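You operate a simulated robot arm through the tools that you are given. There is no shell and no other tool. Be economical: measure what you need, move in short steps, check, and stop when the job is done.

Carry out the task below with a simulated two-armed robot. There is one attempt and no reset: what you move stays moved.

JOB
Pick up the small black cup bar from the top of the store bench with one hand, pass it to the other hand and put it on the finished shelf of the steel rack. Set down upright: black cup bar.

It is judged by the outcome, as a careful person would: the job done as asked, and still so three seconds after it is handed in. It fails if anything else is knocked over, pushed out of place, dropped, spilled or broken.

ROBOT AND FRAMES
Two 7-joint arms with two-finger parallel grippers on one trunk, on a base that drives. Base frame: it is fixed to the floor where the robot stands at the start and does not move with it; the origin is under the middle of the robot, x ahead of it, y to its left, z up; the surface under the hand at the start is at about z = 86. Lengths are in cm, angles in rad, forces in N, time in s.
The left shoulder is at the start at [2, 17, 120.3], the right one opposite. With the tool pointing down near the work surface each hand reaches from about 18 to 66 cm from the robot's upright axis, wherever it stands, measured 20 degrees to its own side. Places, roughly: finished shelf of the steel rack [100, -50, 140]. Payload 3.8 kg a hand.
The tool frame of a hand sits at the grasp point between the pads (the TCP): z along the fingers, y along the line on which they close. The tips reach 3 cm beyond it. Largest opening 11 cm; finger width 2, thickness 1; the body of the gripper, 4.8 by 11.2 cm, starts 5.5 cm behind the TCP.
Orientation is told as [roll, pitch, yaw] about the base's x, y, z axes, in that order, counted from this pose: with the fingers straight down and closing along the base's y, the tool's x points along the base's -x, its y along +y and its z along -z.

CONTROLS
- The arms move only by the tool jog_arm. It takes "left_increments", "right_increments" or both (then of equal length, played together; a hand with none holds still); each is a list that holds one entry, the list of rows, each a list of 7 numbers: the shift along the base's x, y, z in units of 25 mm (1.0 is 25 mm), then the turn, a rotation vector about the base's x, y, z in units of 4 degrees (1.0 is 4 degrees), then the finger opening in cm, from 0 to 11. In form: [[[tx, ty, tz, rx, ry, rz, fingers], ...]]. A call has 1 to 8 rows; each row shifts and turns the commanded pose from where the row before left it. A call with a number of a shift or a turn outside -1 to 1 is refused whole. A row lasts 0.2 s, in which the tool goes at most 5 cm and 0.15 rad; a call with a longer step from one row to the next is refused whole, and so is a gripper value outside its range. A pose out of reach is approached as far as the arm can. The call stops where the force on the tool passes 40 N (or 10 N more than at its start, if that is more) or the arm is blocked; 0.2 s more then pass. The fingers move at their own pace (about 7.2 cm/s each) and stop on an object; they squeeze with about 29 N. The grip force told is the motor's: it shows also when the fingers shut on nothing. Time passes only in rows, and 0.2 s behind the last, so rows that do not move let the fingers close. It gives the time, the measured TCP pose, the force on the tool (base axes), the opening and the grip force at its end, in the units of the frame above (readings bear some noise), with the torque about the TCP (base axes, N m) and any sound that the robot's microphone picked up.
- Cameras (640 x 400 px; columns grow to the right, rows downward): "scene" is now at [10.91, 1.3, 135.95]; the picture's right is [0.14, -0.99, 0.00], its down [-0.53, -0.07, -0.85] and it looks along [0.84, 0.12, -0.53] (base axes); focal length 226 px, centre (320, 200). "left" rides on the left gripper at [7.2, -1.7, -10.3] in its tool frame; the picture's right is [0.23, 0.97, 0.00], its down [-0.76, 0.18, -0.62] and it looks along [-0.61, 0.14, 0.78] (tool axes); focal length 222 px, centre (320, 200). "right" rides on the right gripper at [7.2, 1.7, -10.3] in its tool frame; the picture's right is [-0.23, 0.97, 0.00], its down [-0.76, -0.18, -0.62] and it looks along [-0.61, -0.14, 0.78] (tool axes); focal length 222 px, centre (320, 200). There is no depth. A picture from a camera that has moved, and an enlarged one, comes with that camera's place and axes in the base frame and with its lens.
- camera(camera): a new picture of that camera. No time passes.
- move_column(by): slides the trunk up (or, below 0, down) by that many cm; the arms and the scene camera ride with it, the base frame stays. It gives what a move gives, with no picture.
- drive_base(legs): drives the robot by 1 to 6 legs, each [ahead, turn to the left] in cm and rad, along the robot's own axes; the way and the turn of a leg run together, so that a leg with both is an arc; at most 150 cm and 3.142 rad a leg. The arms and the cameras ride along, it lands a little off, and it stops where it bumps. It gives what a move gives.
- pan_tilt(pan, tilt): turns the head with the scene camera to pan (to the left, within 1.396 rad either way) and tilt (down, from -0.506 to 1.204), counted from straight ahead of the robot. It gives what a move gives.
- inspect(camera, box): a new picture of the part [left, top, right, bottom] of that camera's present view, enlarged. No time passes.
- job_done(): hands the job in; it is judged then, once.

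Work in short steps. Places have to be worked out from the pictures, the camera data and where the tool is seen: move nearer, look again, correct. Check each grasp and each placing, and mend what went wrong. You have 120 turns and 92 pictures in all, those below and enlarged ones among them. Open the grippers and draw the arms clear of the work before you hand the job in, unless the task says otherwise; then end with one line.

The tools are called after "Call:" by a JSON object that holds its "method" and its "body". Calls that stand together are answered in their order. jog_arm: Moves the arms, as the interface text tells. Its arguments: {"type":"object","properties":{"left_increments":{"type":"array"},"right_increments":{"type":"array"}},"required":[]} The other tools are called the same way: move_column (by) slides the trunk up or down; drive_base (legs) drives the base; pan_tilt (pan, tilt) turns the head that bears the scene camera; camera (camera) takes a picture; inspect (camera, box) takes an enlarged picture of a part of a camera's view; job_done () hands the job in.

At the start:

```text
clock: 0.0
left_tcp_pos: [44.65, 28.94, 116.55]
left_orientation: [0.001, 0.0, -0.002]
left_contact_force: [0.1, 0.0, 0.6]
left_wrist_torque: [-0.01, 0.01, 0.01]
left_grip_width: 10.98
left_gripper_force: 0.1
right_tcp_pos: [46.11, -15.56, 115.08]
right_orientation: [0.001, -0.001, -0.001]
right_contact_force: [0.4, -0.8, 0.4]
right_wrist_torque: [-0.01, -0.03, 0.02]
right_grip_width: 11.0
right_gripper_force: 0.0
trunk travel left (down, up): [-30.0, 27.0]
robot x, y, heading: [0.22, -0.15, -0.005]
head pan, tilt: [0.138, 0.562]
```

scene: 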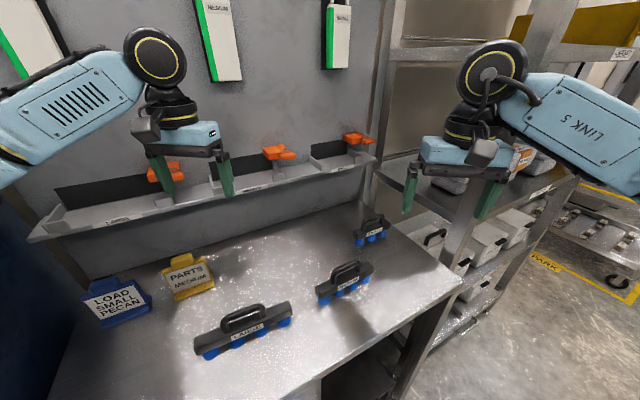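
right: 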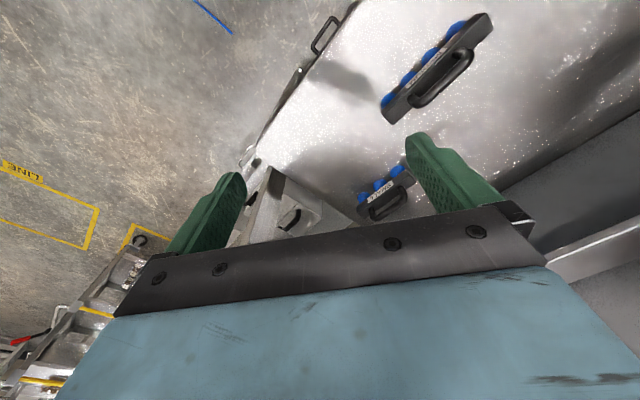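
left: 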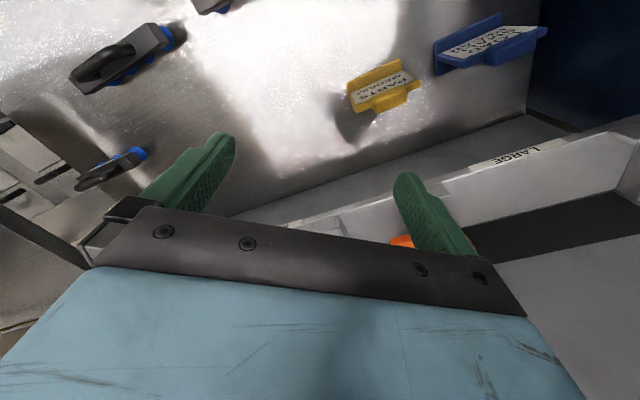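

I first look closely at the small cup bar and at the rack to the right.

Call:
{"method": "inspect", "body": {"camera": "scene", "box": [310, 190, 430, 265]}}

Call:
{"method": "pan_tilt", "body": {"pan": -0.45, "tilt": 0.1}}

Call:
{"method": "camera", "body": {"camera": "scene"}}

```text
5.33 times, centred on (370, 228) of scene
camera zoom: at [10.91, 1.3, 135.95], right [0.14, -0.99, 0.0], down [-0.53, -0.07, -0.85], along [0.84, 0.12, -0.53], focal length 1208 px, centre (53, 53)
```

zoom: 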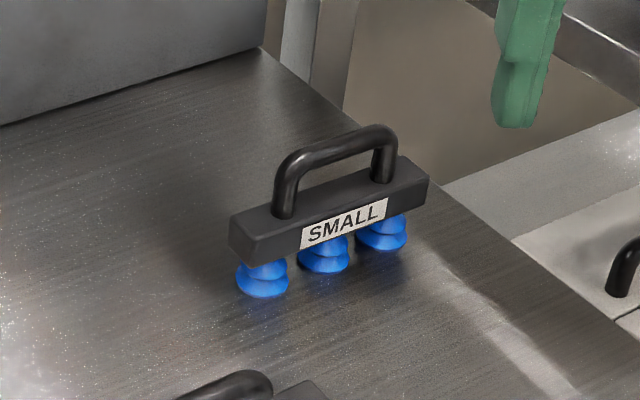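

```text
clock: 1.0
left_tcp_pos: [44.63, 28.75, 116.66]
left_orientation: [0.001, 0.0, 0.0]
left_contact_force: [-0.4, 0.4, 0.1]
left_wrist_torque: [0.0, 0.04, 0.02]
left_grip_width: 11.01
left_gripper_force: 0.0
right_tcp_pos: [46.01, -15.55, 115.23]
right_orientation: [0.001, 0.0, -0.001]
right_contact_force: [0.0, -0.4, 0.8]
right_wrist_torque: [-0.01, 0.03, 0.03]
right_grip_width: 11.0
right_gripper_force: 0.1
trunk travel left (down, up): [-30.0, 27.0]
robot x, y, heading: [-0.41, -0.13, -0.004]
head pan, tilt: [-0.45, 0.099]
```

```text
87 pictures are left
camera scene: at [10.34, -3.92, 140.21], right [-0.43, -0.9, 0.0], down [-0.09, 0.04, -0.99], along [0.9, -0.43, -0.1], focal length 226 px, centre (320, 200)
```

scene: 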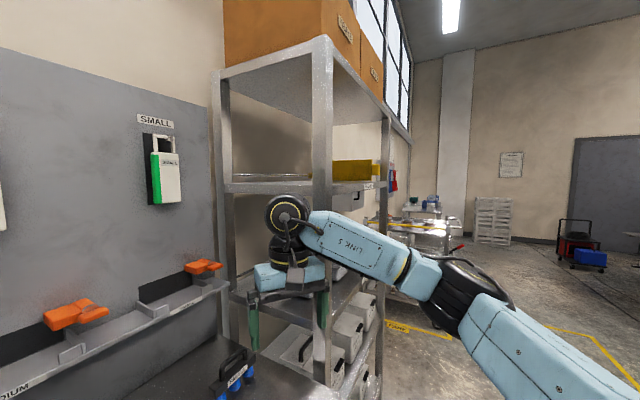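

The rack shelf at about z=140 is near eye height. I zoom in on it.

Call:
{"method": "inspect", "body": {"camera": "scene", "box": [210, 110, 400, 229]}}

Call:
{"method": "inspect", "body": {"camera": "scene", "box": [300, 150, 400, 212]}}

```text
3.36 times, centred on (305, 170) of scene
camera zoom: at [10.34, -3.92, 140.21], right [-0.43, -0.9, 0.0], down [-0.09, 0.04, -0.99], along [0.9, -0.43, -0.1], focal length 761 px, centre (370, 302)
```

zoom: 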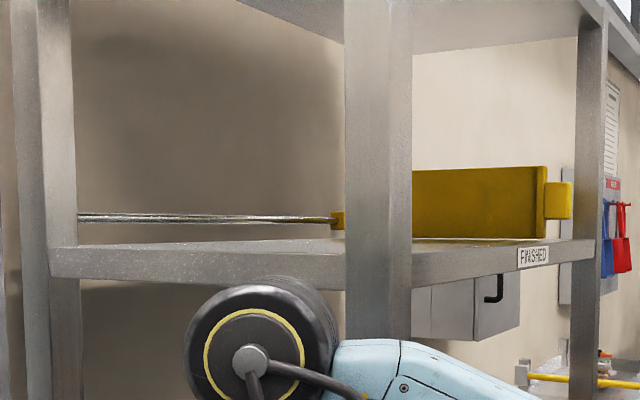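

```text
6.40 times, centred on (350, 181) of scene
camera zoom: at [10.34, -3.92, 140.21], right [-0.43, -0.9, 0.0], down [-0.09, 0.04, -0.99], along [0.9, -0.43, -0.1], focal length 1450 px, centre (128, 322)
```

zoom: 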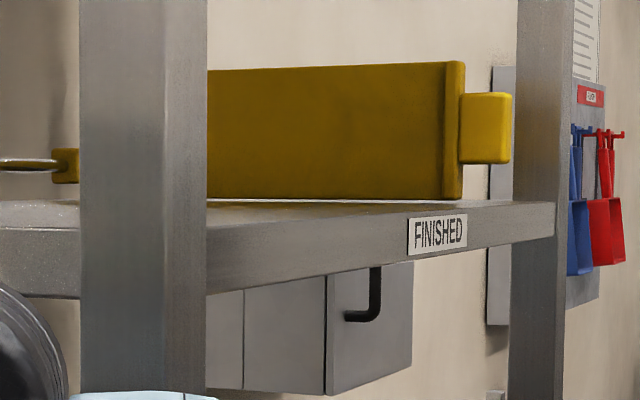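

The rack runs along the diagonal wall, with its front facing me at an angle of about 0.64 rad. I check the floor around the robot before I drive.

Call:
{"method": "pan_tilt", "body": {"pan": -1.35, "tilt": 0.5}}

Call:
{"method": "camera", "body": {"camera": "scene"}}

Call:
{"method": "pan_tilt", "body": {"pan": 1.35, "tilt": 0.5}}

Call:
{"method": "camera", "body": {"camera": "scene"}}

```text
clock: 2.2
left_tcp_pos: [44.64, 29.03, 116.76]
left_orientation: [-0.001, 0.0, -0.001]
left_contact_force: [0.1, 0.4, -0.9]
left_wrist_torque: [0.01, 0.0, 0.0]
left_grip_width: 10.99
left_gripper_force: 0.1
right_tcp_pos: [46.11, -15.56, 115.18]
right_orientation: [0.0, 0.001, 0.0]
right_contact_force: [-0.1, 0.2, 0.7]
right_wrist_torque: [-0.01, -0.02, 0.0]
right_grip_width: 11.0
right_gripper_force: 0.0
trunk travel left (down, up): [-30.0, 27.0]
robot x, y, heading: [-0.09, -0.07, 0.002]
head pan, tilt: [-1.349, 0.499]
```

```text
84 pictures are left
camera scene: at [4.06, -8.79, 136.51], right [-0.98, -0.22, 0.0], down [-0.11, 0.47, -0.88], along [0.19, -0.86, -0.48], focal length 226 px, centre (320, 200)
```

scene: 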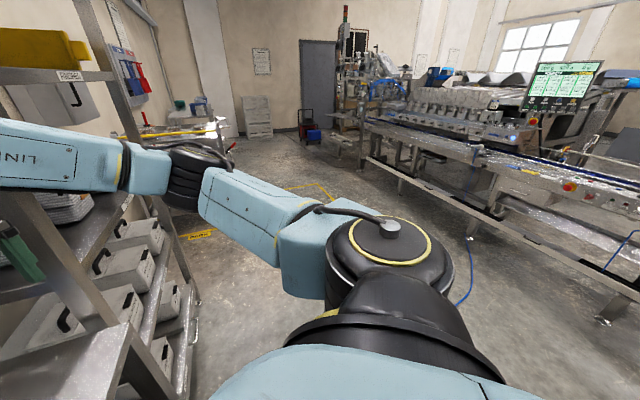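

```text
clock: 4.6
left_tcp_pos: [44.68, 28.89, 116.61]
left_orientation: [0.0, 0.0, -0.003]
left_contact_force: [-0.4, -0.2, -0.5]
left_wrist_torque: [-0.01, -0.02, 0.04]
left_grip_width: 10.99
left_gripper_force: 0.0
right_tcp_pos: [46.14, -15.57, 115.12]
right_orientation: [0.001, 0.0, -0.001]
right_contact_force: [0.0, 0.7, 0.3]
right_wrist_torque: [0.04, -0.01, 0.01]
right_grip_width: 11.0
right_gripper_force: 0.1
trunk travel left (down, up): [-30.0, 27.0]
robot x, y, heading: [0.08, -0.06, -0.001]
head pan, tilt: [1.349, 0.499]
```

```text
83 pictures are left
camera scene: at [4.05, 8.95, 136.51], right [0.98, -0.22, 0.0], down [-0.11, -0.47, -0.88], along [0.19, 0.86, -0.48], focal length 226 px, centre (320, 200)
```

scene: 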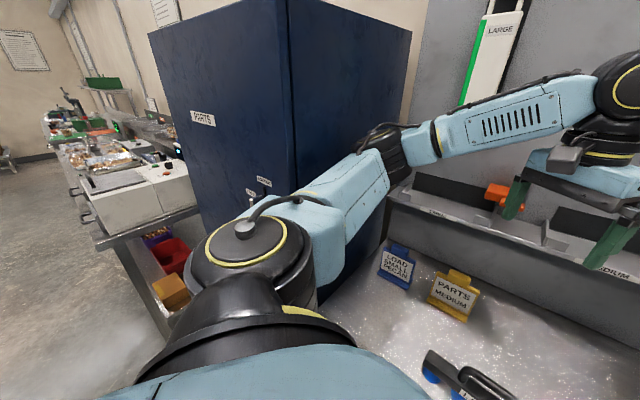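

The floor to my right is open and the blue cabinet is close on my left, so I turn right and drive away from the bench. Then I turn to face the rack from a standoff of about 40 cm.

Call:
{"method": "drive_base", "body": {"legs": [[0, -1.5], [75, 0]]}}

```text
clock: 12.4
left_tcp_pos: [35.32, -119.69, 116.69]
left_orientation: [0.001, 0.0, -1.518]
left_contact_force: [0.8, 0.5, -0.3]
left_wrist_torque: [0.02, -0.02, 0.01]
left_grip_width: 11.0
left_gripper_force: 0.1
right_tcp_pos: [-8.87, -123.49, 115.19]
right_orientation: [0.0, 0.001, -1.519]
right_contact_force: [0.2, 0.6, -0.1]
right_wrist_torque: [-0.02, -0.02, -0.03]
right_grip_width: 11.0
right_gripper_force: 0.0
trunk travel left (down, up): [-30.0, 27.0]
robot x, y, heading: [4.24, -76.69, -1.513]
head pan, tilt: [1.349, 0.499]
```

Call:
{"method": "pan_tilt", "body": {"pan": 0.0, "tilt": 0.2}}

Call:
{"method": "drive_base", "body": {"legs": [[0, 2.15]]}}

Call:
{"method": "camera", "body": {"camera": "scene"}}

```text
clock: 13.9
left_tcp_pos: [35.38, -119.66, 116.66]
left_orientation: [0.0, 0.002, -1.519]
left_contact_force: [0.4, 0.0, 0.0]
left_wrist_torque: [0.01, 0.0, -0.04]
left_grip_width: 10.99
left_gripper_force: 0.1
right_tcp_pos: [-8.93, -123.19, 115.23]
right_orientation: [0.0, -0.001, -1.518]
right_contact_force: [1.2, 0.1, 0.1]
right_wrist_torque: [-0.05, 0.0, 0.01]
right_grip_width: 11.0
right_gripper_force: 0.1
trunk travel left (down, up): [-30.0, 27.0]
robot x, y, heading: [4.08, -76.48, -1.517]
head pan, tilt: [0.0, 0.201]
```

```text
clock: 19.5
left_tcp_pos: [21.33, -26.13, 116.68]
left_orientation: [-0.001, 0.001, 0.666]
left_contact_force: [0.9, -0.3, -0.5]
left_wrist_torque: [-0.01, 0.02, 0.01]
left_grip_width: 11.01
left_gripper_force: 0.1
right_tcp_pos: [50.0, -60.32, 115.16]
right_orientation: [0.0, 0.0, 0.666]
right_contact_force: [0.0, -0.1, 0.4]
right_wrist_torque: [-0.01, 0.03, 0.02]
right_grip_width: 11.0
right_gripper_force: 0.1
trunk travel left (down, up): [-30.0, 27.0]
robot x, y, heading: [4.07, -76.34, 0.66]
head pan, tilt: [0.0, 0.201]
```

```text
82 pictures are left
camera scene: at [13.07, -69.38, 139.28], right [0.62, -0.79, 0.0], down [-0.16, -0.12, -0.98], along [0.77, 0.61, -0.2], focal length 226 px, centre (320, 200)
```

scene: 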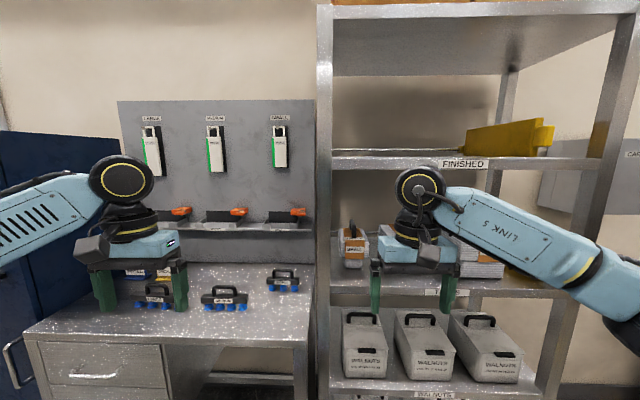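

The rack is now square ahead, and the left part of the finished shelf looks free. I raise the trunk to see onto the shelf.

Call:
{"method": "move_column", "body": {"by": 26}}

Call:
{"method": "camera", "body": {"camera": "scene"}}

Call:
{"method": "inspect", "body": {"camera": "scene", "box": [310, 140, 590, 315]}}

```text
clock: 22.2
left_tcp_pos: [21.41, -26.2, 142.71]
left_orientation: [-0.001, 0.0, 0.668]
left_contact_force: [-0.1, 0.5, 0.1]
left_wrist_torque: [0.02, 0.0, 0.02]
left_grip_width: 10.99
left_gripper_force: 0.1
right_tcp_pos: [50.0, -60.22, 141.15]
right_orientation: [0.001, 0.0, 0.665]
right_contact_force: [-0.2, -0.3, 0.1]
right_wrist_torque: [-0.01, -0.01, 0.02]
right_grip_width: 11.01
right_gripper_force: 0.2
trunk travel left (down, up): [-56.0, 1.0]
robot x, y, heading: [4.15, -76.58, 0.666]
head pan, tilt: [0.0, 0.201]
```

```text
81 pictures are left
camera scene: at [13.09, -69.38, 165.27], right [0.62, -0.79, 0.0], down [-0.16, -0.12, -0.98], along [0.77, 0.61, -0.2], focal length 226 px, centre (320, 200)
```

scene: 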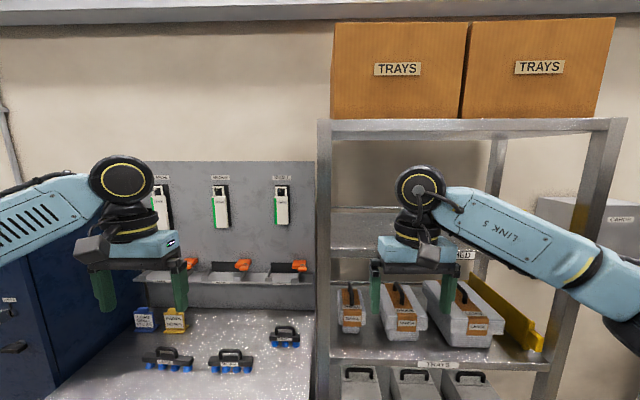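

```text
2.29 times, centred on (450, 228) of scene
camera zoom: at [13.09, -69.38, 165.27], right [0.62, -0.79, 0.0], down [-0.16, -0.12, -0.98], along [0.77, 0.61, -0.2], focal length 518 px, centre (23, 137)
```

zoom: 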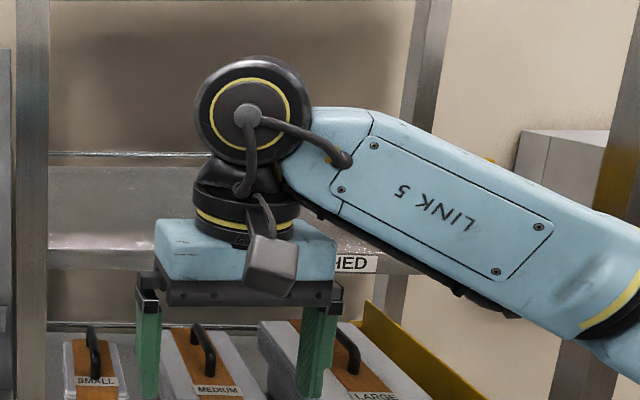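

The shelf front is about 61 cm ahead of the camera with its top at z≈138.5, and the left half is free. The bar lies on the bench parallel to the bench front. I lower the trunk, retract the right hand and start yawing the left hand 90° so it can close across the handle.

Call:
{"method": "move_column", "body": {"by": -26}}

Call:
{"method": "jog_arm", "body": {"left_increments": [[[0, 0, 0, 0, 0, 1, 11], [0, 0, 0, 0, 0, 1, 11], [0, 0, 0, 0, 0, 1, 11], [0, 0, 0, 0, 0, 1, 11], [0, 0, 0, 0, 0, 1, 11], [0, 0, 0, 0, 0, 1, 11], [0, 0, 0, 0, 0, 1, 11], [0, 0, 0, 0, 0, 1, 11]]], "right_increments": [[[-0.787, -0.616, 0, 0, 0, 0, 11], [-0.787, -0.616, 0, 0, 0, 0, 11], [-0.787, -0.616, 0, 0, 0, 0, 11], [-0.787, -0.616, 0, 0, 0, 0, 11], [-0.787, -0.616, 0, 0, 0, 0, 11], [-0.787, -0.616, 0, 0, 0, 0, 11], [-0.787, -0.616, 0, 0, 0, 0, 11], [-0.787, -0.616, 0, 0, 0, 0, 11]]]}}

Call:
{"method": "jog_arm", "body": {"left_increments": [[[0, 0, 0, 0, 0, 1, 11], [0, 0, 0, 0, 0, 1, 11], [0, 0, 0, 0, 0, 1, 11], [0, 0, 0, 0, 0, 1, 11], [0, 0, 0, 0, 0, 1, 11], [0, 0, 0, 0, 0, 1, 11], [0, 0, 0, 0, 0, 1, 11], [0, 0, 0, 0, 0, 1, 11]]]}}

Call:
{"method": "jog_arm", "body": {"left_increments": [[[0, 0, 0, 0, 0, 1, 11], [0, 0, 0, 0, 0, 1, 11], [0, 0, 0, 0, 0, 1, 11], [0, 0, 0, 0, 0, 1, 11], [0, 0, 0, 0, 0, 1, 11], [0, 0, 0, 0, 0, 1, 11], [0, 0, 0, 0, 0, 0.5, 11]]]}}

```text
clock: 24.9
left_tcp_pos: [21.44, -26.31, 116.71]
left_orientation: [-0.001, 0.002, 0.666]
left_contact_force: [-0.8, 0.0, -0.1]
left_wrist_torque: [-0.01, 0.01, 0.0]
left_grip_width: 10.98
left_gripper_force: 0.1
right_tcp_pos: [50.03, -60.32, 115.16]
right_orientation: [0.0, 0.0, 0.664]
right_contact_force: [-1.1, -0.5, -0.8]
right_wrist_torque: [0.02, 0.02, 0.01]
right_grip_width: 11.0
right_gripper_force: 0.0
trunk travel left (down, up): [-30.0, 27.0]
robot x, y, heading: [4.15, -76.59, 0.662]
head pan, tilt: [0.0, 0.201]
```

```text
clock: 26.7
left_tcp_pos: [21.47, -26.23, 116.68]
left_orientation: [0.001, -0.001, 1.224]
left_contact_force: [-0.4, -0.4, 0.0]
left_wrist_torque: [0.02, 0.03, -0.02]
left_grip_width: 10.99
left_gripper_force: 0.0
right_tcp_pos: [34.19, -72.7, 115.13]
right_orientation: [0.001, -0.001, 0.664]
right_contact_force: [0.2, -0.3, 0.3]
right_wrist_torque: [0.0, 0.0, 0.0]
right_grip_width: 11.0
right_gripper_force: 0.1
trunk travel left (down, up): [-30.0, 27.0]
robot x, y, heading: [4.06, -76.44, 0.666]
head pan, tilt: [0.0, 0.201]
```

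```text
clock: 28.5
left_tcp_pos: [21.5, -26.14, 116.68]
left_orientation: [0.0, 0.0, 1.783]
left_contact_force: [-0.1, -0.8, -0.6]
left_wrist_torque: [-0.01, -0.01, 0.0]
left_grip_width: 10.98
left_gripper_force: 0.0
right_tcp_pos: [34.35, -72.64, 115.07]
right_orientation: [0.002, 0.001, 0.663]
right_contact_force: [0.0, 0.6, 0.4]
right_wrist_torque: [0.0, 0.0, 0.01]
right_grip_width: 11.01
right_gripper_force: 0.0
trunk travel left (down, up): [-30.0, 27.0]
robot x, y, heading: [3.94, -76.4, 0.666]
head pan, tilt: [0.0, 0.201]
```

```text
clock: 30.1
left_tcp_pos: [21.39, -26.12, 116.71]
left_orientation: [-0.001, 0.0, 2.237]
left_contact_force: [-0.2, 0.4, -1.4]
left_wrist_torque: [-0.02, 0.03, -0.02]
left_grip_width: 11.0
left_gripper_force: 0.1
right_tcp_pos: [34.33, -72.66, 115.19]
right_orientation: [0.0, 0.0, 0.665]
right_contact_force: [-0.6, 0.1, -0.6]
right_wrist_torque: [0.03, -0.02, 0.0]
right_grip_width: 11.0
right_gripper_force: 0.1
trunk travel left (down, up): [-30.0, 27.0]
robot x, y, heading: [4.12, -76.59, 0.663]
head pan, tilt: [0.0, 0.201]
```

The yaw is done. I drive ahead 36 cm in two legs and look down at the bench.

Call:
{"method": "pan_tilt", "body": {"pan": 0.15, "tilt": 0.65}}

Call:
{"method": "drive_base", "body": {"legs": [[36, 0]]}}

Call:
{"method": "camera", "body": {"camera": "scene"}}

Call:
{"method": "camera", "body": {"camera": "left"}}

```text
clock: 31.0
left_tcp_pos: [21.5, -26.1, 116.76]
left_orientation: [-0.001, -0.001, 2.236]
left_contact_force: [-0.2, 0.0, -0.1]
left_wrist_torque: [-0.02, 0.0, 0.02]
left_grip_width: 11.0
left_gripper_force: 0.2
right_tcp_pos: [34.3, -72.62, 114.99]
right_orientation: [0.003, 0.0, 0.665]
right_contact_force: [0.5, 0.2, 0.5]
right_wrist_torque: [0.0, 0.01, 0.0]
right_grip_width: 11.01
right_gripper_force: 0.0
trunk travel left (down, up): [-30.0, 27.0]
robot x, y, heading: [4.24, -76.48, 0.669]
head pan, tilt: [0.15, 0.649]
```

```text
clock: 33.3
left_tcp_pos: [50.05, -3.58, 116.69]
left_orientation: [0.0, 0.0, 2.238]
left_contact_force: [0.4, -0.1, 0.5]
left_wrist_torque: [0.01, 0.02, -0.03]
left_grip_width: 11.02
left_gripper_force: 0.1
right_tcp_pos: [62.89, -50.11, 114.92]
right_orientation: [0.0, 0.0, 0.666]
right_contact_force: [-0.2, -0.2, 0.6]
right_wrist_torque: [-0.02, 0.03, 0.03]
right_grip_width: 10.99
right_gripper_force: 0.0
trunk travel left (down, up): [-30.0, 27.0]
robot x, y, heading: [32.88, -53.57, 0.665]
head pan, tilt: [0.15, 0.649]
```

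```text
79 pictures are left
camera scene: at [40.37, -46.28, 135.17], right [0.73, -0.68, 0.0], down [-0.41, -0.44, -0.8], along [0.55, 0.58, -0.6], focal length 226 px, centre (320, 200)
```

scene: 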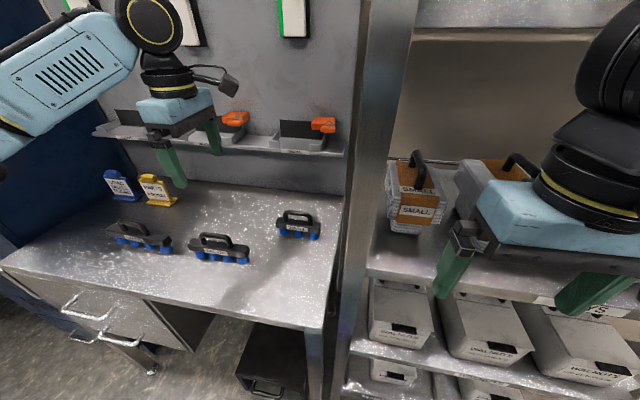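

```text
78 pictures are left
camera left: at [55.93, -8.29, 126.95], right [-0.62, -0.78, 0.0], down [-0.61, 0.49, 0.62], along [-0.49, 0.39, -0.78], focal length 222 px, centre (320, 200)
```

left: 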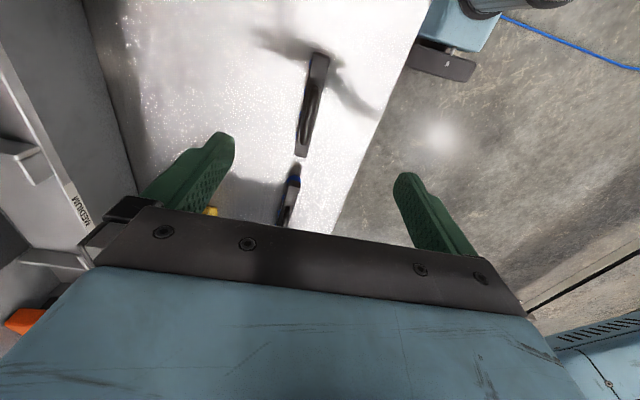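

The bar is near (68.5, -6.8). I zoom in to measure its handle, ends and heights.

Call:
{"method": "inspect", "body": {"camera": "scene", "box": [257, 197, 337, 247]}}

```text
8.00 times, centred on (297, 222) of scene
camera zoom: at [40.37, -46.28, 135.17], right [0.73, -0.68, 0.0], down [-0.41, -0.44, -0.8], along [0.55, 0.58, -0.6], focal length 1812 px, centre (504, 24)
```

zoom: 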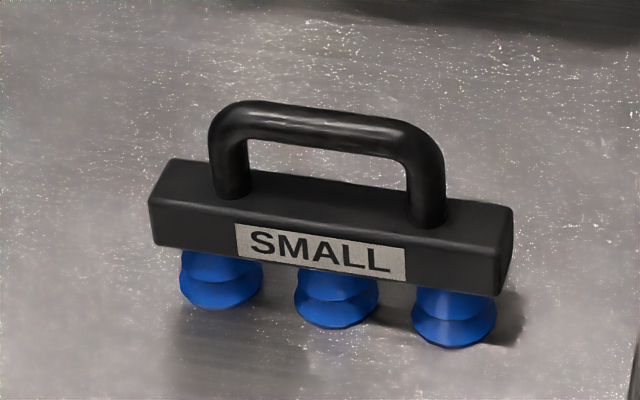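

The handle's centre is near (69.2, -6.9, 94) and the handle is turned about -0.085 rad from square. I bring the left hand above it at z=105.

Call:
{"method": "jog_arm", "body": {"left_increments": [[[0.957, -0.166, -0.585, 0, 0, -0.15, 8], [0.957, -0.166, -0.585, 0, 0, -0.15, 8], [0.957, -0.166, -0.585, 0, 0, -0.15, 8], [0.957, -0.166, -0.585, 0, 0, -0.15, 8], [0.957, -0.166, -0.585, 0, 0, -0.15, 8], [0.957, -0.166, -0.585, 0, 0, -0.15, 8], [0.957, -0.166, -0.585, 0, 0, -0.15, 8], [0.957, -0.166, -0.585, 0, 0, -0.15, 8]]]}}

Call:
{"method": "camera", "body": {"camera": "left"}}

Call:
{"method": "inspect", "body": {"camera": "scene", "box": [217, 140, 377, 240]}}

```text
clock: 35.1
left_tcp_pos: [68.98, -6.96, 104.89]
left_orientation: [0.0, 0.0, 2.154]
left_contact_force: [-0.5, 0.8, -0.2]
left_wrist_torque: [-0.03, 0.01, 0.0]
left_grip_width: 8.01
left_gripper_force: 0.1
right_tcp_pos: [62.96, -50.11, 115.01]
right_orientation: [-0.001, 0.0, 0.667]
right_contact_force: [0.4, 0.2, 0.6]
right_wrist_torque: [0.0, 0.03, 0.01]
right_grip_width: 10.99
right_gripper_force: 0.0
trunk travel left (down, up): [-30.0, 27.0]
robot x, y, heading: [32.84, -54.16, 0.67]
head pan, tilt: [0.15, 0.649]
```

```text
76 pictures are left
camera left: at [74.56, -12.19, 115.18], right [-0.69, -0.73, 0.0], down [-0.57, 0.54, 0.62], along [-0.45, 0.43, -0.78], focal length 222 px, centre (320, 200)
```

left: 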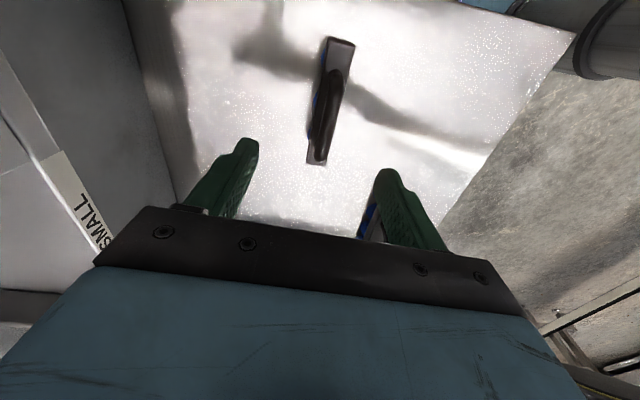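

```text
4.00 times, centred on (297, 190) of scene
camera zoom: at [40.38, -46.36, 135.17], right [0.73, -0.68, 0.0], down [-0.41, -0.44, -0.8], along [0.55, 0.58, -0.6], focal length 906 px, centre (412, 240)
```

zoom: 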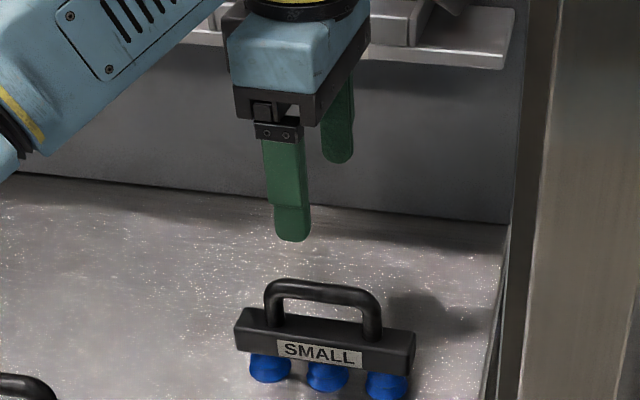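

Both cameras put the handle at about (69.0, -7.5), directly under the hand. I shift slightly and descend to z≈94.8.

Call:
{"method": "jog_arm", "body": {"left_increments": [[[0, -0.2, -0.7, 0, 0, 0.1, 6], [0, 0, -0.9, 0, 0, 0.1, 6], [0, 0, -0.9, 0, 0, 0, 6], [0, 0, -0.8, 0, 0, 0, 6], [0, 0, -0.74, 0, 0, 0, 6]]]}}

Call:
{"method": "inspect", "body": {"camera": "scene", "box": [241, 175, 353, 245]}}

Call:
{"method": "camera", "body": {"camera": "left"}}

```text
clock: 36.3
left_tcp_pos: [69.06, -7.51, 94.83]
left_orientation: [-0.002, 0.001, 2.168]
left_contact_force: [0.0, -0.2, -0.6]
left_wrist_torque: [0.0, 0.01, -0.01]
left_grip_width: 5.97
left_gripper_force: 0.0
right_tcp_pos: [62.83, -50.11, 115.08]
right_orientation: [-0.001, 0.002, 0.668]
right_contact_force: [0.1, -0.3, 0.0]
right_wrist_torque: [0.0, 0.01, 0.0]
right_grip_width: 11.01
right_gripper_force: 0.0
trunk travel left (down, up): [-30.0, 27.0]
robot x, y, heading: [32.86, -54.22, 0.668]
head pan, tilt: [0.15, 0.649]
```

```text
5.71 times, centred on (297, 210) of scene
camera zoom: at [40.33, -46.32, 135.17], right [0.73, -0.68, 0.0], down [-0.41, -0.44, -0.8], along [0.55, 0.58, -0.6], focal length 1294 px, centre (451, 143)
```

zoom: 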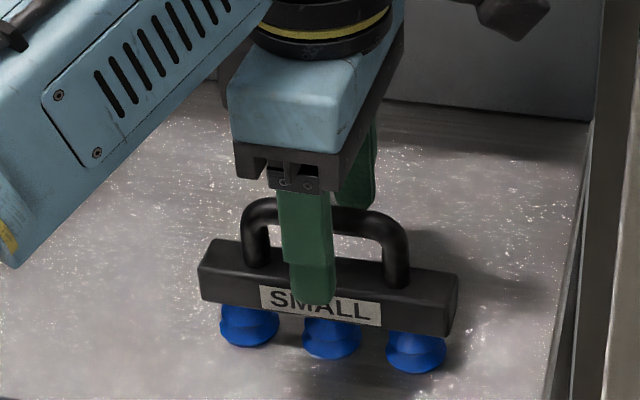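

```text
73 pictures are left
camera left: at [74.65, -12.54, 105.21], right [-0.68, -0.74, 0.0], down [-0.58, 0.53, 0.62], along [-0.46, 0.42, -0.78], focal length 222 px, centre (320, 200)
```

left: 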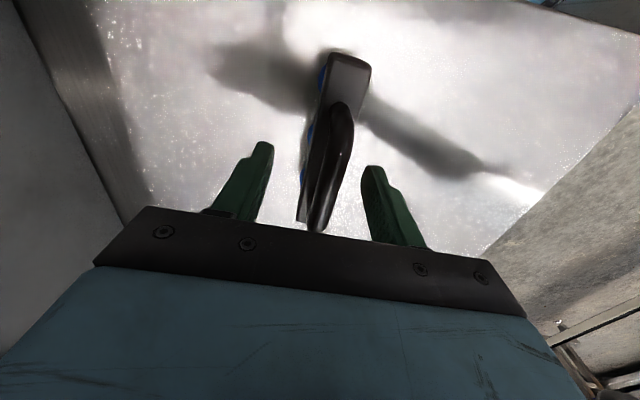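

The fingers straddle the handle. I nudge slightly towards the front and right, then close.

Call:
{"method": "jog_arm", "body": {"left_increments": [[[-0.06, -0.3, 0, 0, 0, 0, 6], [0, 0, 0, 0, 0, 0, 2.5], [0, 0, 0, 0, 0, 0, 0], [0, 0, 0, 0, 0, 0, 0], [0, 0, 0, 0, 0, 0, 0]]]}}

Call:
{"method": "inspect", "body": {"camera": "scene", "box": [241, 175, 353, 245]}}

```text
clock: 37.5
left_tcp_pos: [68.92, -8.12, 94.98]
left_orientation: [0.0, 0.002, 2.168]
left_contact_force: [0.5, -1.0, -0.3]
left_wrist_torque: [-0.09, -0.01, 0.03]
left_grip_width: 1.37
left_gripper_force: 29.0
right_tcp_pos: [62.84, -50.17, 115.03]
right_orientation: [0.0, 0.0, 0.667]
right_contact_force: [-0.2, -0.1, 0.0]
right_wrist_torque: [0.0, 0.0, -0.04]
right_grip_width: 11.0
right_gripper_force: 0.0
trunk travel left (down, up): [-30.0, 27.0]
robot x, y, heading: [32.73, -53.88, 0.663]
head pan, tilt: [0.15, 0.649]
```

```text
5.71 times, centred on (297, 210) of scene
camera zoom: at [40.32, -46.33, 135.17], right [0.73, -0.68, 0.0], down [-0.41, -0.44, -0.8], along [0.55, 0.58, -0.6], focal length 1294 px, centre (451, 143)
```

zoom: 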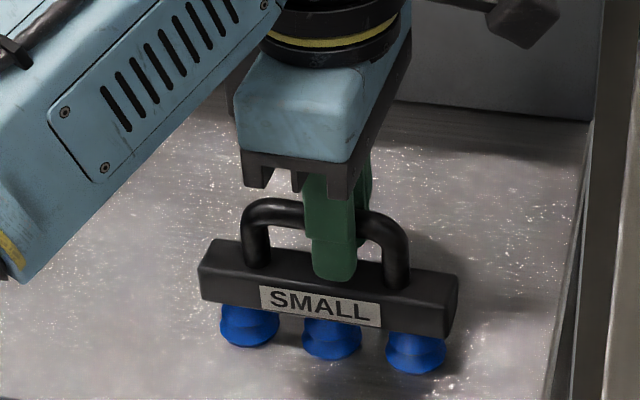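

The handle is gripped at its middle, with a width of 1.37 cm and 29 N. I lift it.

Call:
{"method": "jog_arm", "body": {"left_increments": [[[0, 0, 0.3, 0, 0, 0, 0], [0, 0, 0.6, 0, 0, 0, 0], [0, 0, 0.9, 0, 0, 0, 0], [0, 0, 0.9, 0, 0, 0, 0], [0, 0, 0.9, 0, 0, 0, 0], [0, 0, 0.9, 0, 0, 0, 0], [0, 0, 0.9, 0, 0, 0, 0], [0, 0, 0.9, 0, 0, 0, 0]]]}}

Call:
{"method": "camera", "body": {"camera": "scene"}}

```text
clock: 39.3
left_tcp_pos: [68.95, -8.23, 110.7]
left_orientation: [0.0, 0.0, 2.168]
left_contact_force: [0.7, -0.1, -2.6]
left_wrist_torque: [0.02, 0.0, 0.02]
left_grip_width: 1.38
left_gripper_force: 28.8
right_tcp_pos: [62.78, -50.01, 115.1]
right_orientation: [0.0, 0.001, 0.667]
right_contact_force: [0.4, 0.5, 0.0]
right_wrist_torque: [-0.01, -0.01, 0.0]
right_grip_width: 11.0
right_gripper_force: 0.1
trunk travel left (down, up): [-30.0, 27.0]
robot x, y, heading: [32.7, -54.11, 0.671]
head pan, tilt: [0.15, 0.649]
```

```text
71 pictures are left
camera scene: at [40.32, -46.33, 135.17], right [0.73, -0.68, 0.0], down [-0.41, -0.44, -0.8], along [0.55, 0.58, -0.6], focal length 226 px, centre (320, 200)
```

scene: 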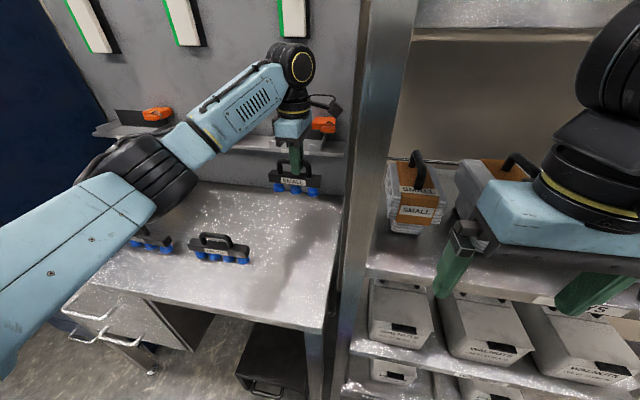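

It weighs only about 2.6 N and hangs level. I back straight off into free space.

Call:
{"method": "drive_base", "body": {"legs": [[-38, 0]]}}

Call:
{"method": "pan_tilt", "body": {"pan": 0.1, "tilt": 0.5}}

```text
clock: 41.7
left_tcp_pos: [38.88, -31.7, 110.63]
left_orientation: [-0.001, 0.0, 2.172]
left_contact_force: [0.2, -0.9, -2.7]
left_wrist_torque: [-0.02, -0.02, 0.01]
left_grip_width: 1.34
left_gripper_force: 28.8
right_tcp_pos: [32.98, -73.42, 115.07]
right_orientation: [0.0, 0.0, 0.669]
right_contact_force: [0.0, 0.1, 0.3]
right_wrist_torque: [0.0, 0.02, 0.02]
right_grip_width: 10.98
right_gripper_force: 0.1
trunk travel left (down, up): [-30.0, 27.0]
robot x, y, heading: [2.58, -77.58, 0.672]
head pan, tilt: [0.15, 0.649]
```

```text
clock: 42.4
left_tcp_pos: [39.03, -31.57, 110.62]
left_orientation: [-0.001, 0.001, 2.172]
left_contact_force: [0.5, 0.6, -2.8]
left_wrist_torque: [0.01, -0.02, 0.02]
left_grip_width: 1.35
left_gripper_force: 29.6
right_tcp_pos: [33.07, -73.43, 115.01]
right_orientation: [0.0, -0.001, 0.67]
right_contact_force: [0.4, 0.2, -0.3]
right_wrist_torque: [0.02, -0.01, -0.01]
right_grip_width: 10.99
right_gripper_force: 0.1
trunk travel left (down, up): [-30.0, 27.0]
robot x, y, heading: [3.02, -77.9, 0.672]
head pan, tilt: [0.099, 0.499]
```

In robot coordinates the left hand is 57 ahead and 14 left. I yaw the left hand back so the bar points along my heading and bring it to the centre, while the right hand pitches to horizontal, pointing forward.

Call:
{"method": "jog_arm", "body": {"left_increments": [[[0.134, -0.168, 0, 0, 0, -0.98, 0], [0.134, -0.168, 0, 0, 0, -0.98, 0], [0.134, -0.168, 0, 0, 0, -0.98, 0], [0.134, -0.168, 0, 0, 0, -0.98, 0], [0.134, -0.168, 0, 0, 0, -0.98, 0], [0.134, -0.168, 0, 0, 0, -0.98, 0], [0.134, -0.168, 0, 0, 0, -0.98, 0], [0.134, -0.168, 0, 0, 0, -0.98, 0]]], "right_increments": [[[0.059, 0.209, -0.145, 0.637, -0.8, 0, 11], [0.059, 0.209, -0.145, 0.637, -0.8, 0, 11], [0.059, 0.209, -0.145, 0.637, -0.8, 0, 11], [0.059, 0.209, -0.145, 0.637, -0.8, 0, 11], [0.059, 0.209, -0.145, 0.637, -0.8, 0, 11], [0.059, 0.209, -0.145, 0.637, -0.8, 0, 11], [0.059, 0.209, -0.145, 0.637, -0.8, 0, 11], [0.059, 0.209, -0.145, 0.637, -0.8, 0, 11]]]}}

Call:
{"method": "camera", "body": {"camera": "scene"}}

```text
clock: 44.2
left_tcp_pos: [41.64, -34.9, 110.43]
left_orientation: [0.001, 0.0, 1.623]
left_contact_force: [-0.1, 0.8, -2.9]
left_wrist_torque: [-0.04, 0.0, -0.05]
left_grip_width: 1.33
left_gripper_force: 29.2
right_tcp_pos: [35.23, -66.75, 113.31]
right_orientation: [0.001, -0.573, 0.671]
right_contact_force: [0.7, -0.7, -0.6]
right_wrist_torque: [-0.04, 0.0, 0.0]
right_grip_width: 11.01
right_gripper_force: 0.1
right hand out of reach, approached as far as the arm can: row 5, 6, 7, 8
trunk travel left (down, up): [-30.0, 27.0]
robot x, y, heading: [2.71, -77.8, 0.672]
head pan, tilt: [0.099, 0.499]
```

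```text
70 pictures are left
camera scene: at [11.1, -69.86, 136.51], right [0.7, -0.72, 0.0], down [-0.34, -0.33, -0.88], along [0.63, 0.61, -0.48], focal length 226 px, centre (320, 200)
```

scene: 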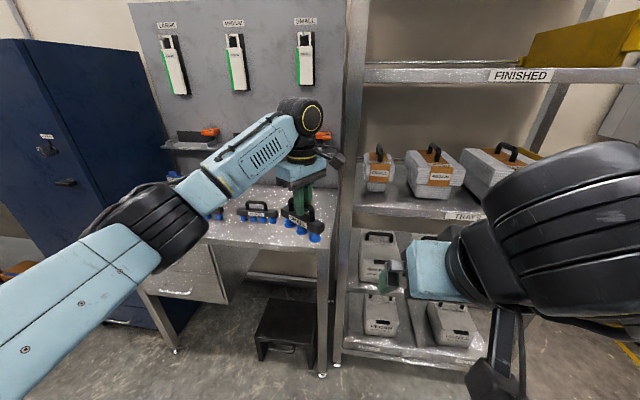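

The right hand was too close in for that pose. I extend it forward while I keep pitching.

Call:
{"method": "jog_arm", "body": {"left_increments": [[[0.134, -0.168, 0, 0, 0, -0.98, 0], [0.134, -0.168, 0, 0, 0, -0.98, 0], [0.134, -0.168, 0, 0, 0, -0.98, 0], [0.134, -0.168, 0, 0, 0, -0.98, 0], [0.134, -0.168, 0, 0, 0, -0.98, 0], [0.134, -0.168, 0, 0, 0, -0.98, 0], [0.134, -0.168, 0, 0, 0, -0.98, 0]]], "right_increments": [[[0.626, 0.498, -0.1, 0, 0, 0, 11], [0.626, 0.498, -0.1, 0.319, -0.4, 0, 11], [0.313, 0.249, -0.1, 0.637, -0.8, 0, 11], [0.313, 0.249, -0.1, 0.637, -0.8, 0, 11], [0.313, 0.249, -0.1, 0.637, -0.8, 0, 11], [0.313, 0.249, -0.1, 0.637, -0.8, 0, 11], [0.313, 0.249, -0.1, 0.637, -0.8, 0, 11]]]}}

Call:
{"method": "camera", "body": {"camera": "scene"}}

```text
clock: 45.8
left_tcp_pos: [44.02, -37.93, 110.58]
left_orientation: [0.0, 0.001, 1.144]
left_contact_force: [0.6, -0.7, -2.6]
left_wrist_torque: [0.0, 0.04, 0.02]
left_grip_width: 1.36
left_gripper_force: 28.7
right_tcp_pos: [42.28, -61.22, 111.69]
right_orientation: [0.003, -0.965, 0.669]
right_contact_force: [-0.2, 0.1, 0.7]
right_wrist_torque: [-0.03, 0.02, 0.03]
right_grip_width: 11.03
right_gripper_force: 0.0
trunk travel left (down, up): [-30.0, 27.0]
robot x, y, heading: [3.05, -77.25, 0.674]
head pan, tilt: [0.099, 0.499]
```

```text
69 pictures are left
camera scene: at [11.1, -69.87, 136.51], right [0.7, -0.72, 0.0], down [-0.34, -0.33, -0.88], along [0.63, 0.61, -0.48], focal length 226 px, centre (320, 200)
```

scene: 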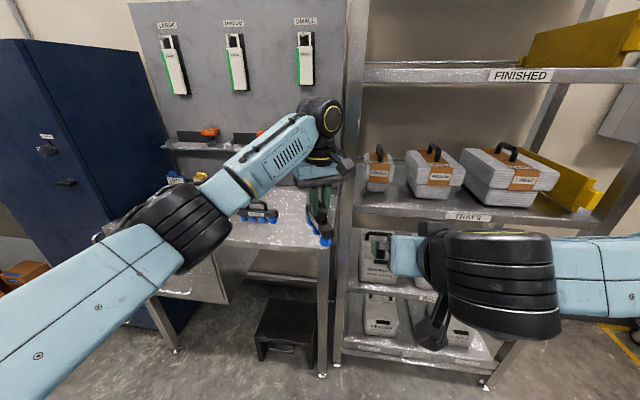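

Good progress. I finish both rotations and lower the right hand to the height of the bar's body.

Call:
{"method": "jog_arm", "body": {"left_increments": [[[0.134, -0.168, 0, 0, 0, -0.966, 0], [0.134, -0.168, 0, 0, 0, -0.966, 0], [0.134, -0.168, 0, 0, 0, -0.966, 0], [0.134, -0.168, 0, 0, 0, -0.966, 0], [0.134, -0.168, 0, 0, 0, -0.966, 0], [0.134, -0.168, 0, 0, 0, -0.966, 0], [0.134, -0.168, 0, 0, 0, -0.966, 0]]], "right_increments": [[[0, 0, -0.366, 0.772, -0.97, 0, 8], [0, 0, -0.366, 0.772, -0.97, 0, 8], [0, 0, -0.366, 0.772, -0.97, 0, 8], [0, 0, -0.366, 0.772, -0.97, 0, 8], [0, 0, -0.366, 0.772, -0.97, 0, 8], [0, 0, -0.366, 0.772, -0.97, 0, 8], [0, 0, -0.366, 0.772, -0.97, 0, 8]]]}}

Call:
{"method": "pan_tilt", "body": {"pan": 0.0, "tilt": 0.7}}

Call:
{"method": "camera", "body": {"camera": "scene"}}

Call:
{"method": "camera", "body": {"camera": "right"}}

Call:
{"method": "camera", "body": {"camera": "left"}}

```text
clock: 47.4
left_tcp_pos: [46.41, -40.84, 110.57]
left_orientation: [0.001, 0.003, 0.673]
left_contact_force: [0.2, 0.5, -3.3]
left_wrist_torque: [-0.02, 0.01, 0.0]
left_grip_width: 1.36
left_gripper_force: 29.4
right_tcp_pos: [41.12, -59.78, 106.34]
right_orientation: [0.807, -1.568, -0.138]
right_contact_force: [0.6, 0.1, 0.3]
right_wrist_torque: [0.0, 0.02, -0.02]
right_grip_width: 8.0
right_gripper_force: 0.0
right hand out of reach, approached as far as the arm can: row 6, 7
trunk travel left (down, up): [-30.0, 27.0]
robot x, y, heading: [3.08, -77.94, 0.67]
head pan, tilt: [0.099, 0.499]
```

```text
clock: 48.1
left_tcp_pos: [46.43, -40.8, 110.6]
left_orientation: [0.001, 0.002, 0.675]
left_contact_force: [0.3, 0.3, -1.8]
left_wrist_torque: [-0.02, 0.05, 0.03]
left_grip_width: 1.36
left_gripper_force: 29.1
right_tcp_pos: [41.15, -59.79, 106.3]
right_orientation: [0.355, -1.565, 0.317]
right_contact_force: [0.1, 1.2, 0.3]
right_wrist_torque: [-0.01, 0.01, -0.06]
right_grip_width: 8.0
right_gripper_force: 0.0
trunk travel left (down, up): [-30.0, 27.0]
robot x, y, heading: [2.72, -77.29, 0.671]
head pan, tilt: [0.0, 0.7]
```

```text
68 pictures are left
camera scene: at [11.21, -70.91, 134.74], right [0.62, -0.78, 0.0], down [-0.5, -0.4, -0.77], along [0.6, 0.48, -0.64], focal length 226 px, centre (320, 200)
```

scene: 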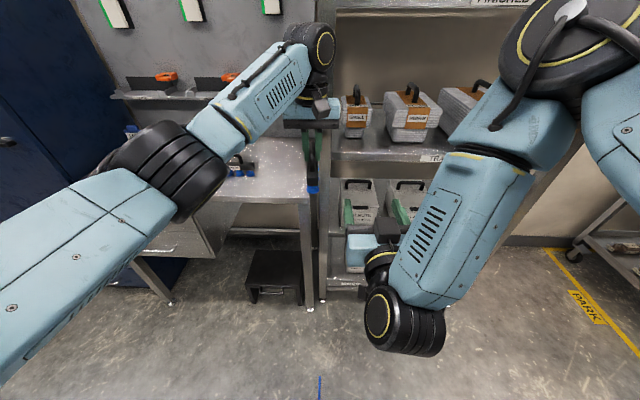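

```text
67 pictures are left
camera right: at [31.99, -64.9, 99.01], right [-0.6, 0.76, 0.23], down [-0.37, -0.53, 0.76], along [0.7, 0.38, 0.6], focal length 222 px, centre (320, 200)
```

right: 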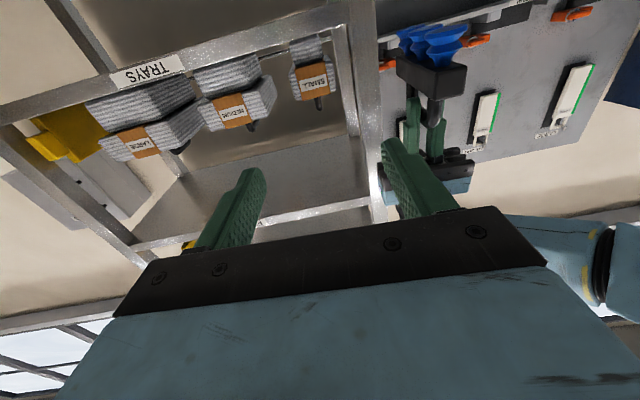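

```text
66 pictures are left
camera left: at [41.97, -46.67, 120.98], right [-0.79, 0.62, 0.0], down [0.48, 0.61, 0.62], along [0.39, 0.49, -0.78], focal length 222 px, centre (320, 200)
```

left: 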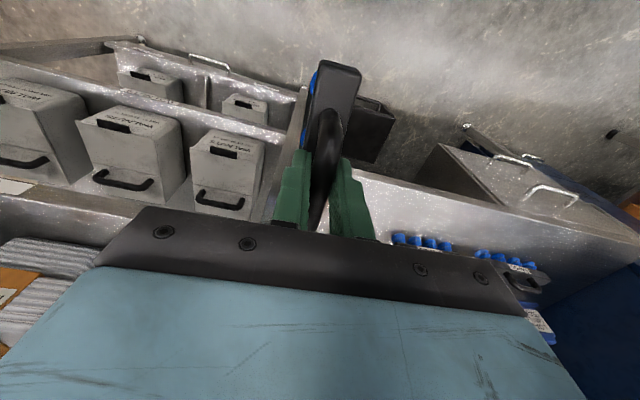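

Both rotations are reached. The right hand is 16 cm behind and 11.5 cm right of the left hand, so I slide it left to line up with the bar's end at body height.

Call:
{"method": "jog_arm", "body": {"right_increments": [[[-0.573, 0.72, -0.08, 0, 0, 0, 8], [-0.573, 0.72, -0.08, 0, 0, 0, 8], [-0.573, 0.72, -0.08, 0, 0, 0, 8], [-0.573, 0.72, -0.08, 0, 0, 0, 8], [-0.573, 0.72, -0.08, 0, 0, 0, 8], [0, 0, 0, 0, 0, 0, 8]]]}}

Call:
{"method": "camera", "body": {"camera": "scene"}}

Call:
{"method": "camera", "body": {"camera": "right"}}

Call:
{"method": "camera", "body": {"camera": "left"}}

```text
clock: 49.5
left_tcp_pos: [46.54, -40.78, 110.66]
left_orientation: [0.0, 0.0, 0.674]
left_contact_force: [-0.1, 1.2, -3.0]
left_wrist_torque: [-0.03, 0.01, 0.0]
left_grip_width: 1.37
left_gripper_force: 29.5
right_tcp_pos: [34.02, -50.82, 105.42]
right_orientation: [1.182, -1.568, -0.511]
right_contact_force: [0.4, 0.1, -0.4]
right_wrist_torque: [-0.02, -0.03, 0.01]
right_grip_width: 8.0
right_gripper_force: 0.0
trunk travel left (down, up): [-30.0, 27.0]
robot x, y, heading: [3.28, -77.26, 0.67]
head pan, tilt: [0.0, 0.7]
```

```text
65 pictures are left
camera scene: at [11.24, -70.94, 134.73], right [0.62, -0.78, 0.0], down [-0.5, -0.4, -0.76], along [0.6, 0.48, -0.64], focal length 226 px, centre (320, 200)
```

scene: 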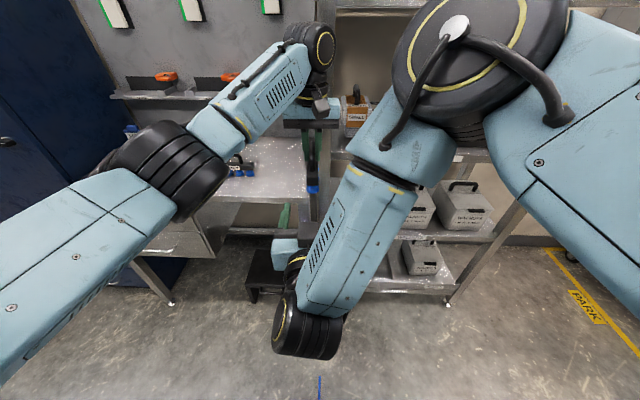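

```text
64 pictures are left
camera right: at [24.88, -55.96, 98.02], right [-0.61, 0.76, 0.23], down [-0.38, -0.53, 0.76], along [0.7, 0.38, 0.61], focal length 222 px, centre (320, 200)
```

right: 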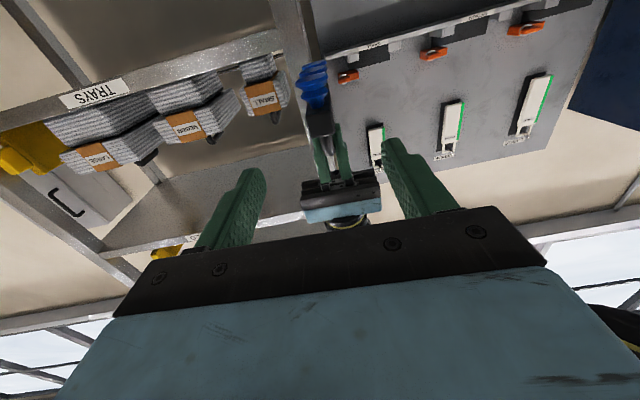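

```text
63 pictures are left
camera left: at [42.01, -46.69, 120.97], right [-0.79, 0.62, 0.0], down [0.48, 0.61, 0.62], along [0.39, 0.49, -0.78], focal length 222 px, centre (320, 200)
```

left: 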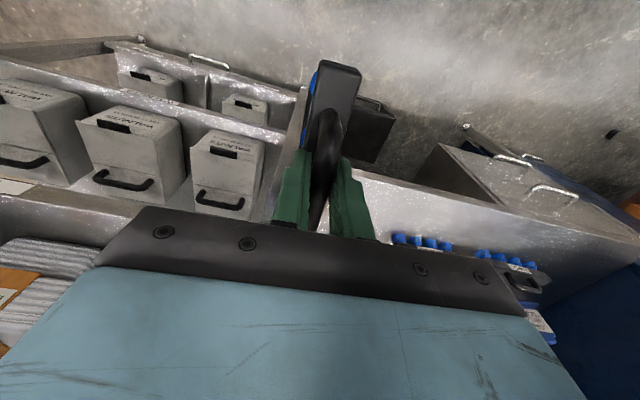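

The predicted and seen positions of the bar's end agree closely. I zoom with the right camera for the exact alignment.

Call:
{"method": "inspect", "body": {"camera": "right", "box": [240, 40, 400, 240]}}

Call:
{"method": "inspect", "body": {"camera": "left", "box": [260, 40, 400, 240]}}

```text
2.00 times, centred on (320, 140) of right
camera zoom: at [24.88, -55.96, 98.02], right [-0.61, 0.76, 0.23], down [-0.38, -0.53, 0.76], along [0.7, 0.38, 0.61], focal length 444 px, centre (320, 320)
```

zoom: 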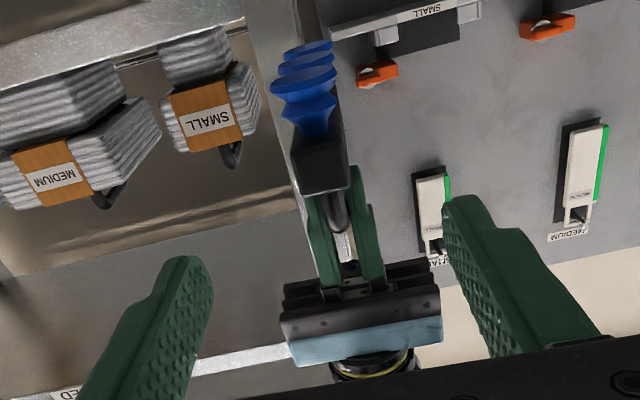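

```text
2.00 times, centred on (330, 140) of left
camera zoom: at [42.01, -46.69, 120.97], right [-0.79, 0.62, 0.0], down [0.48, 0.61, 0.62], along [0.39, 0.49, -0.78], focal length 444 px, centre (300, 320)
```

zoom: 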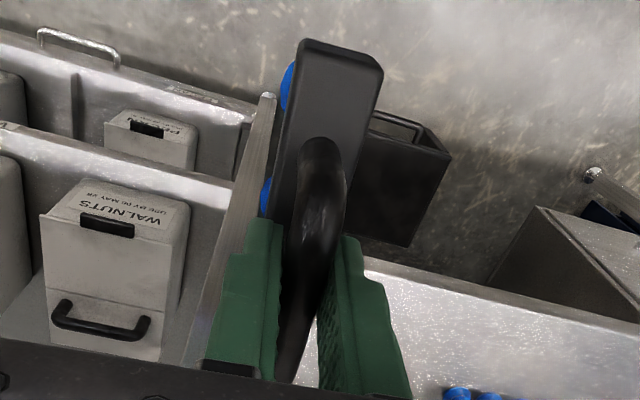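

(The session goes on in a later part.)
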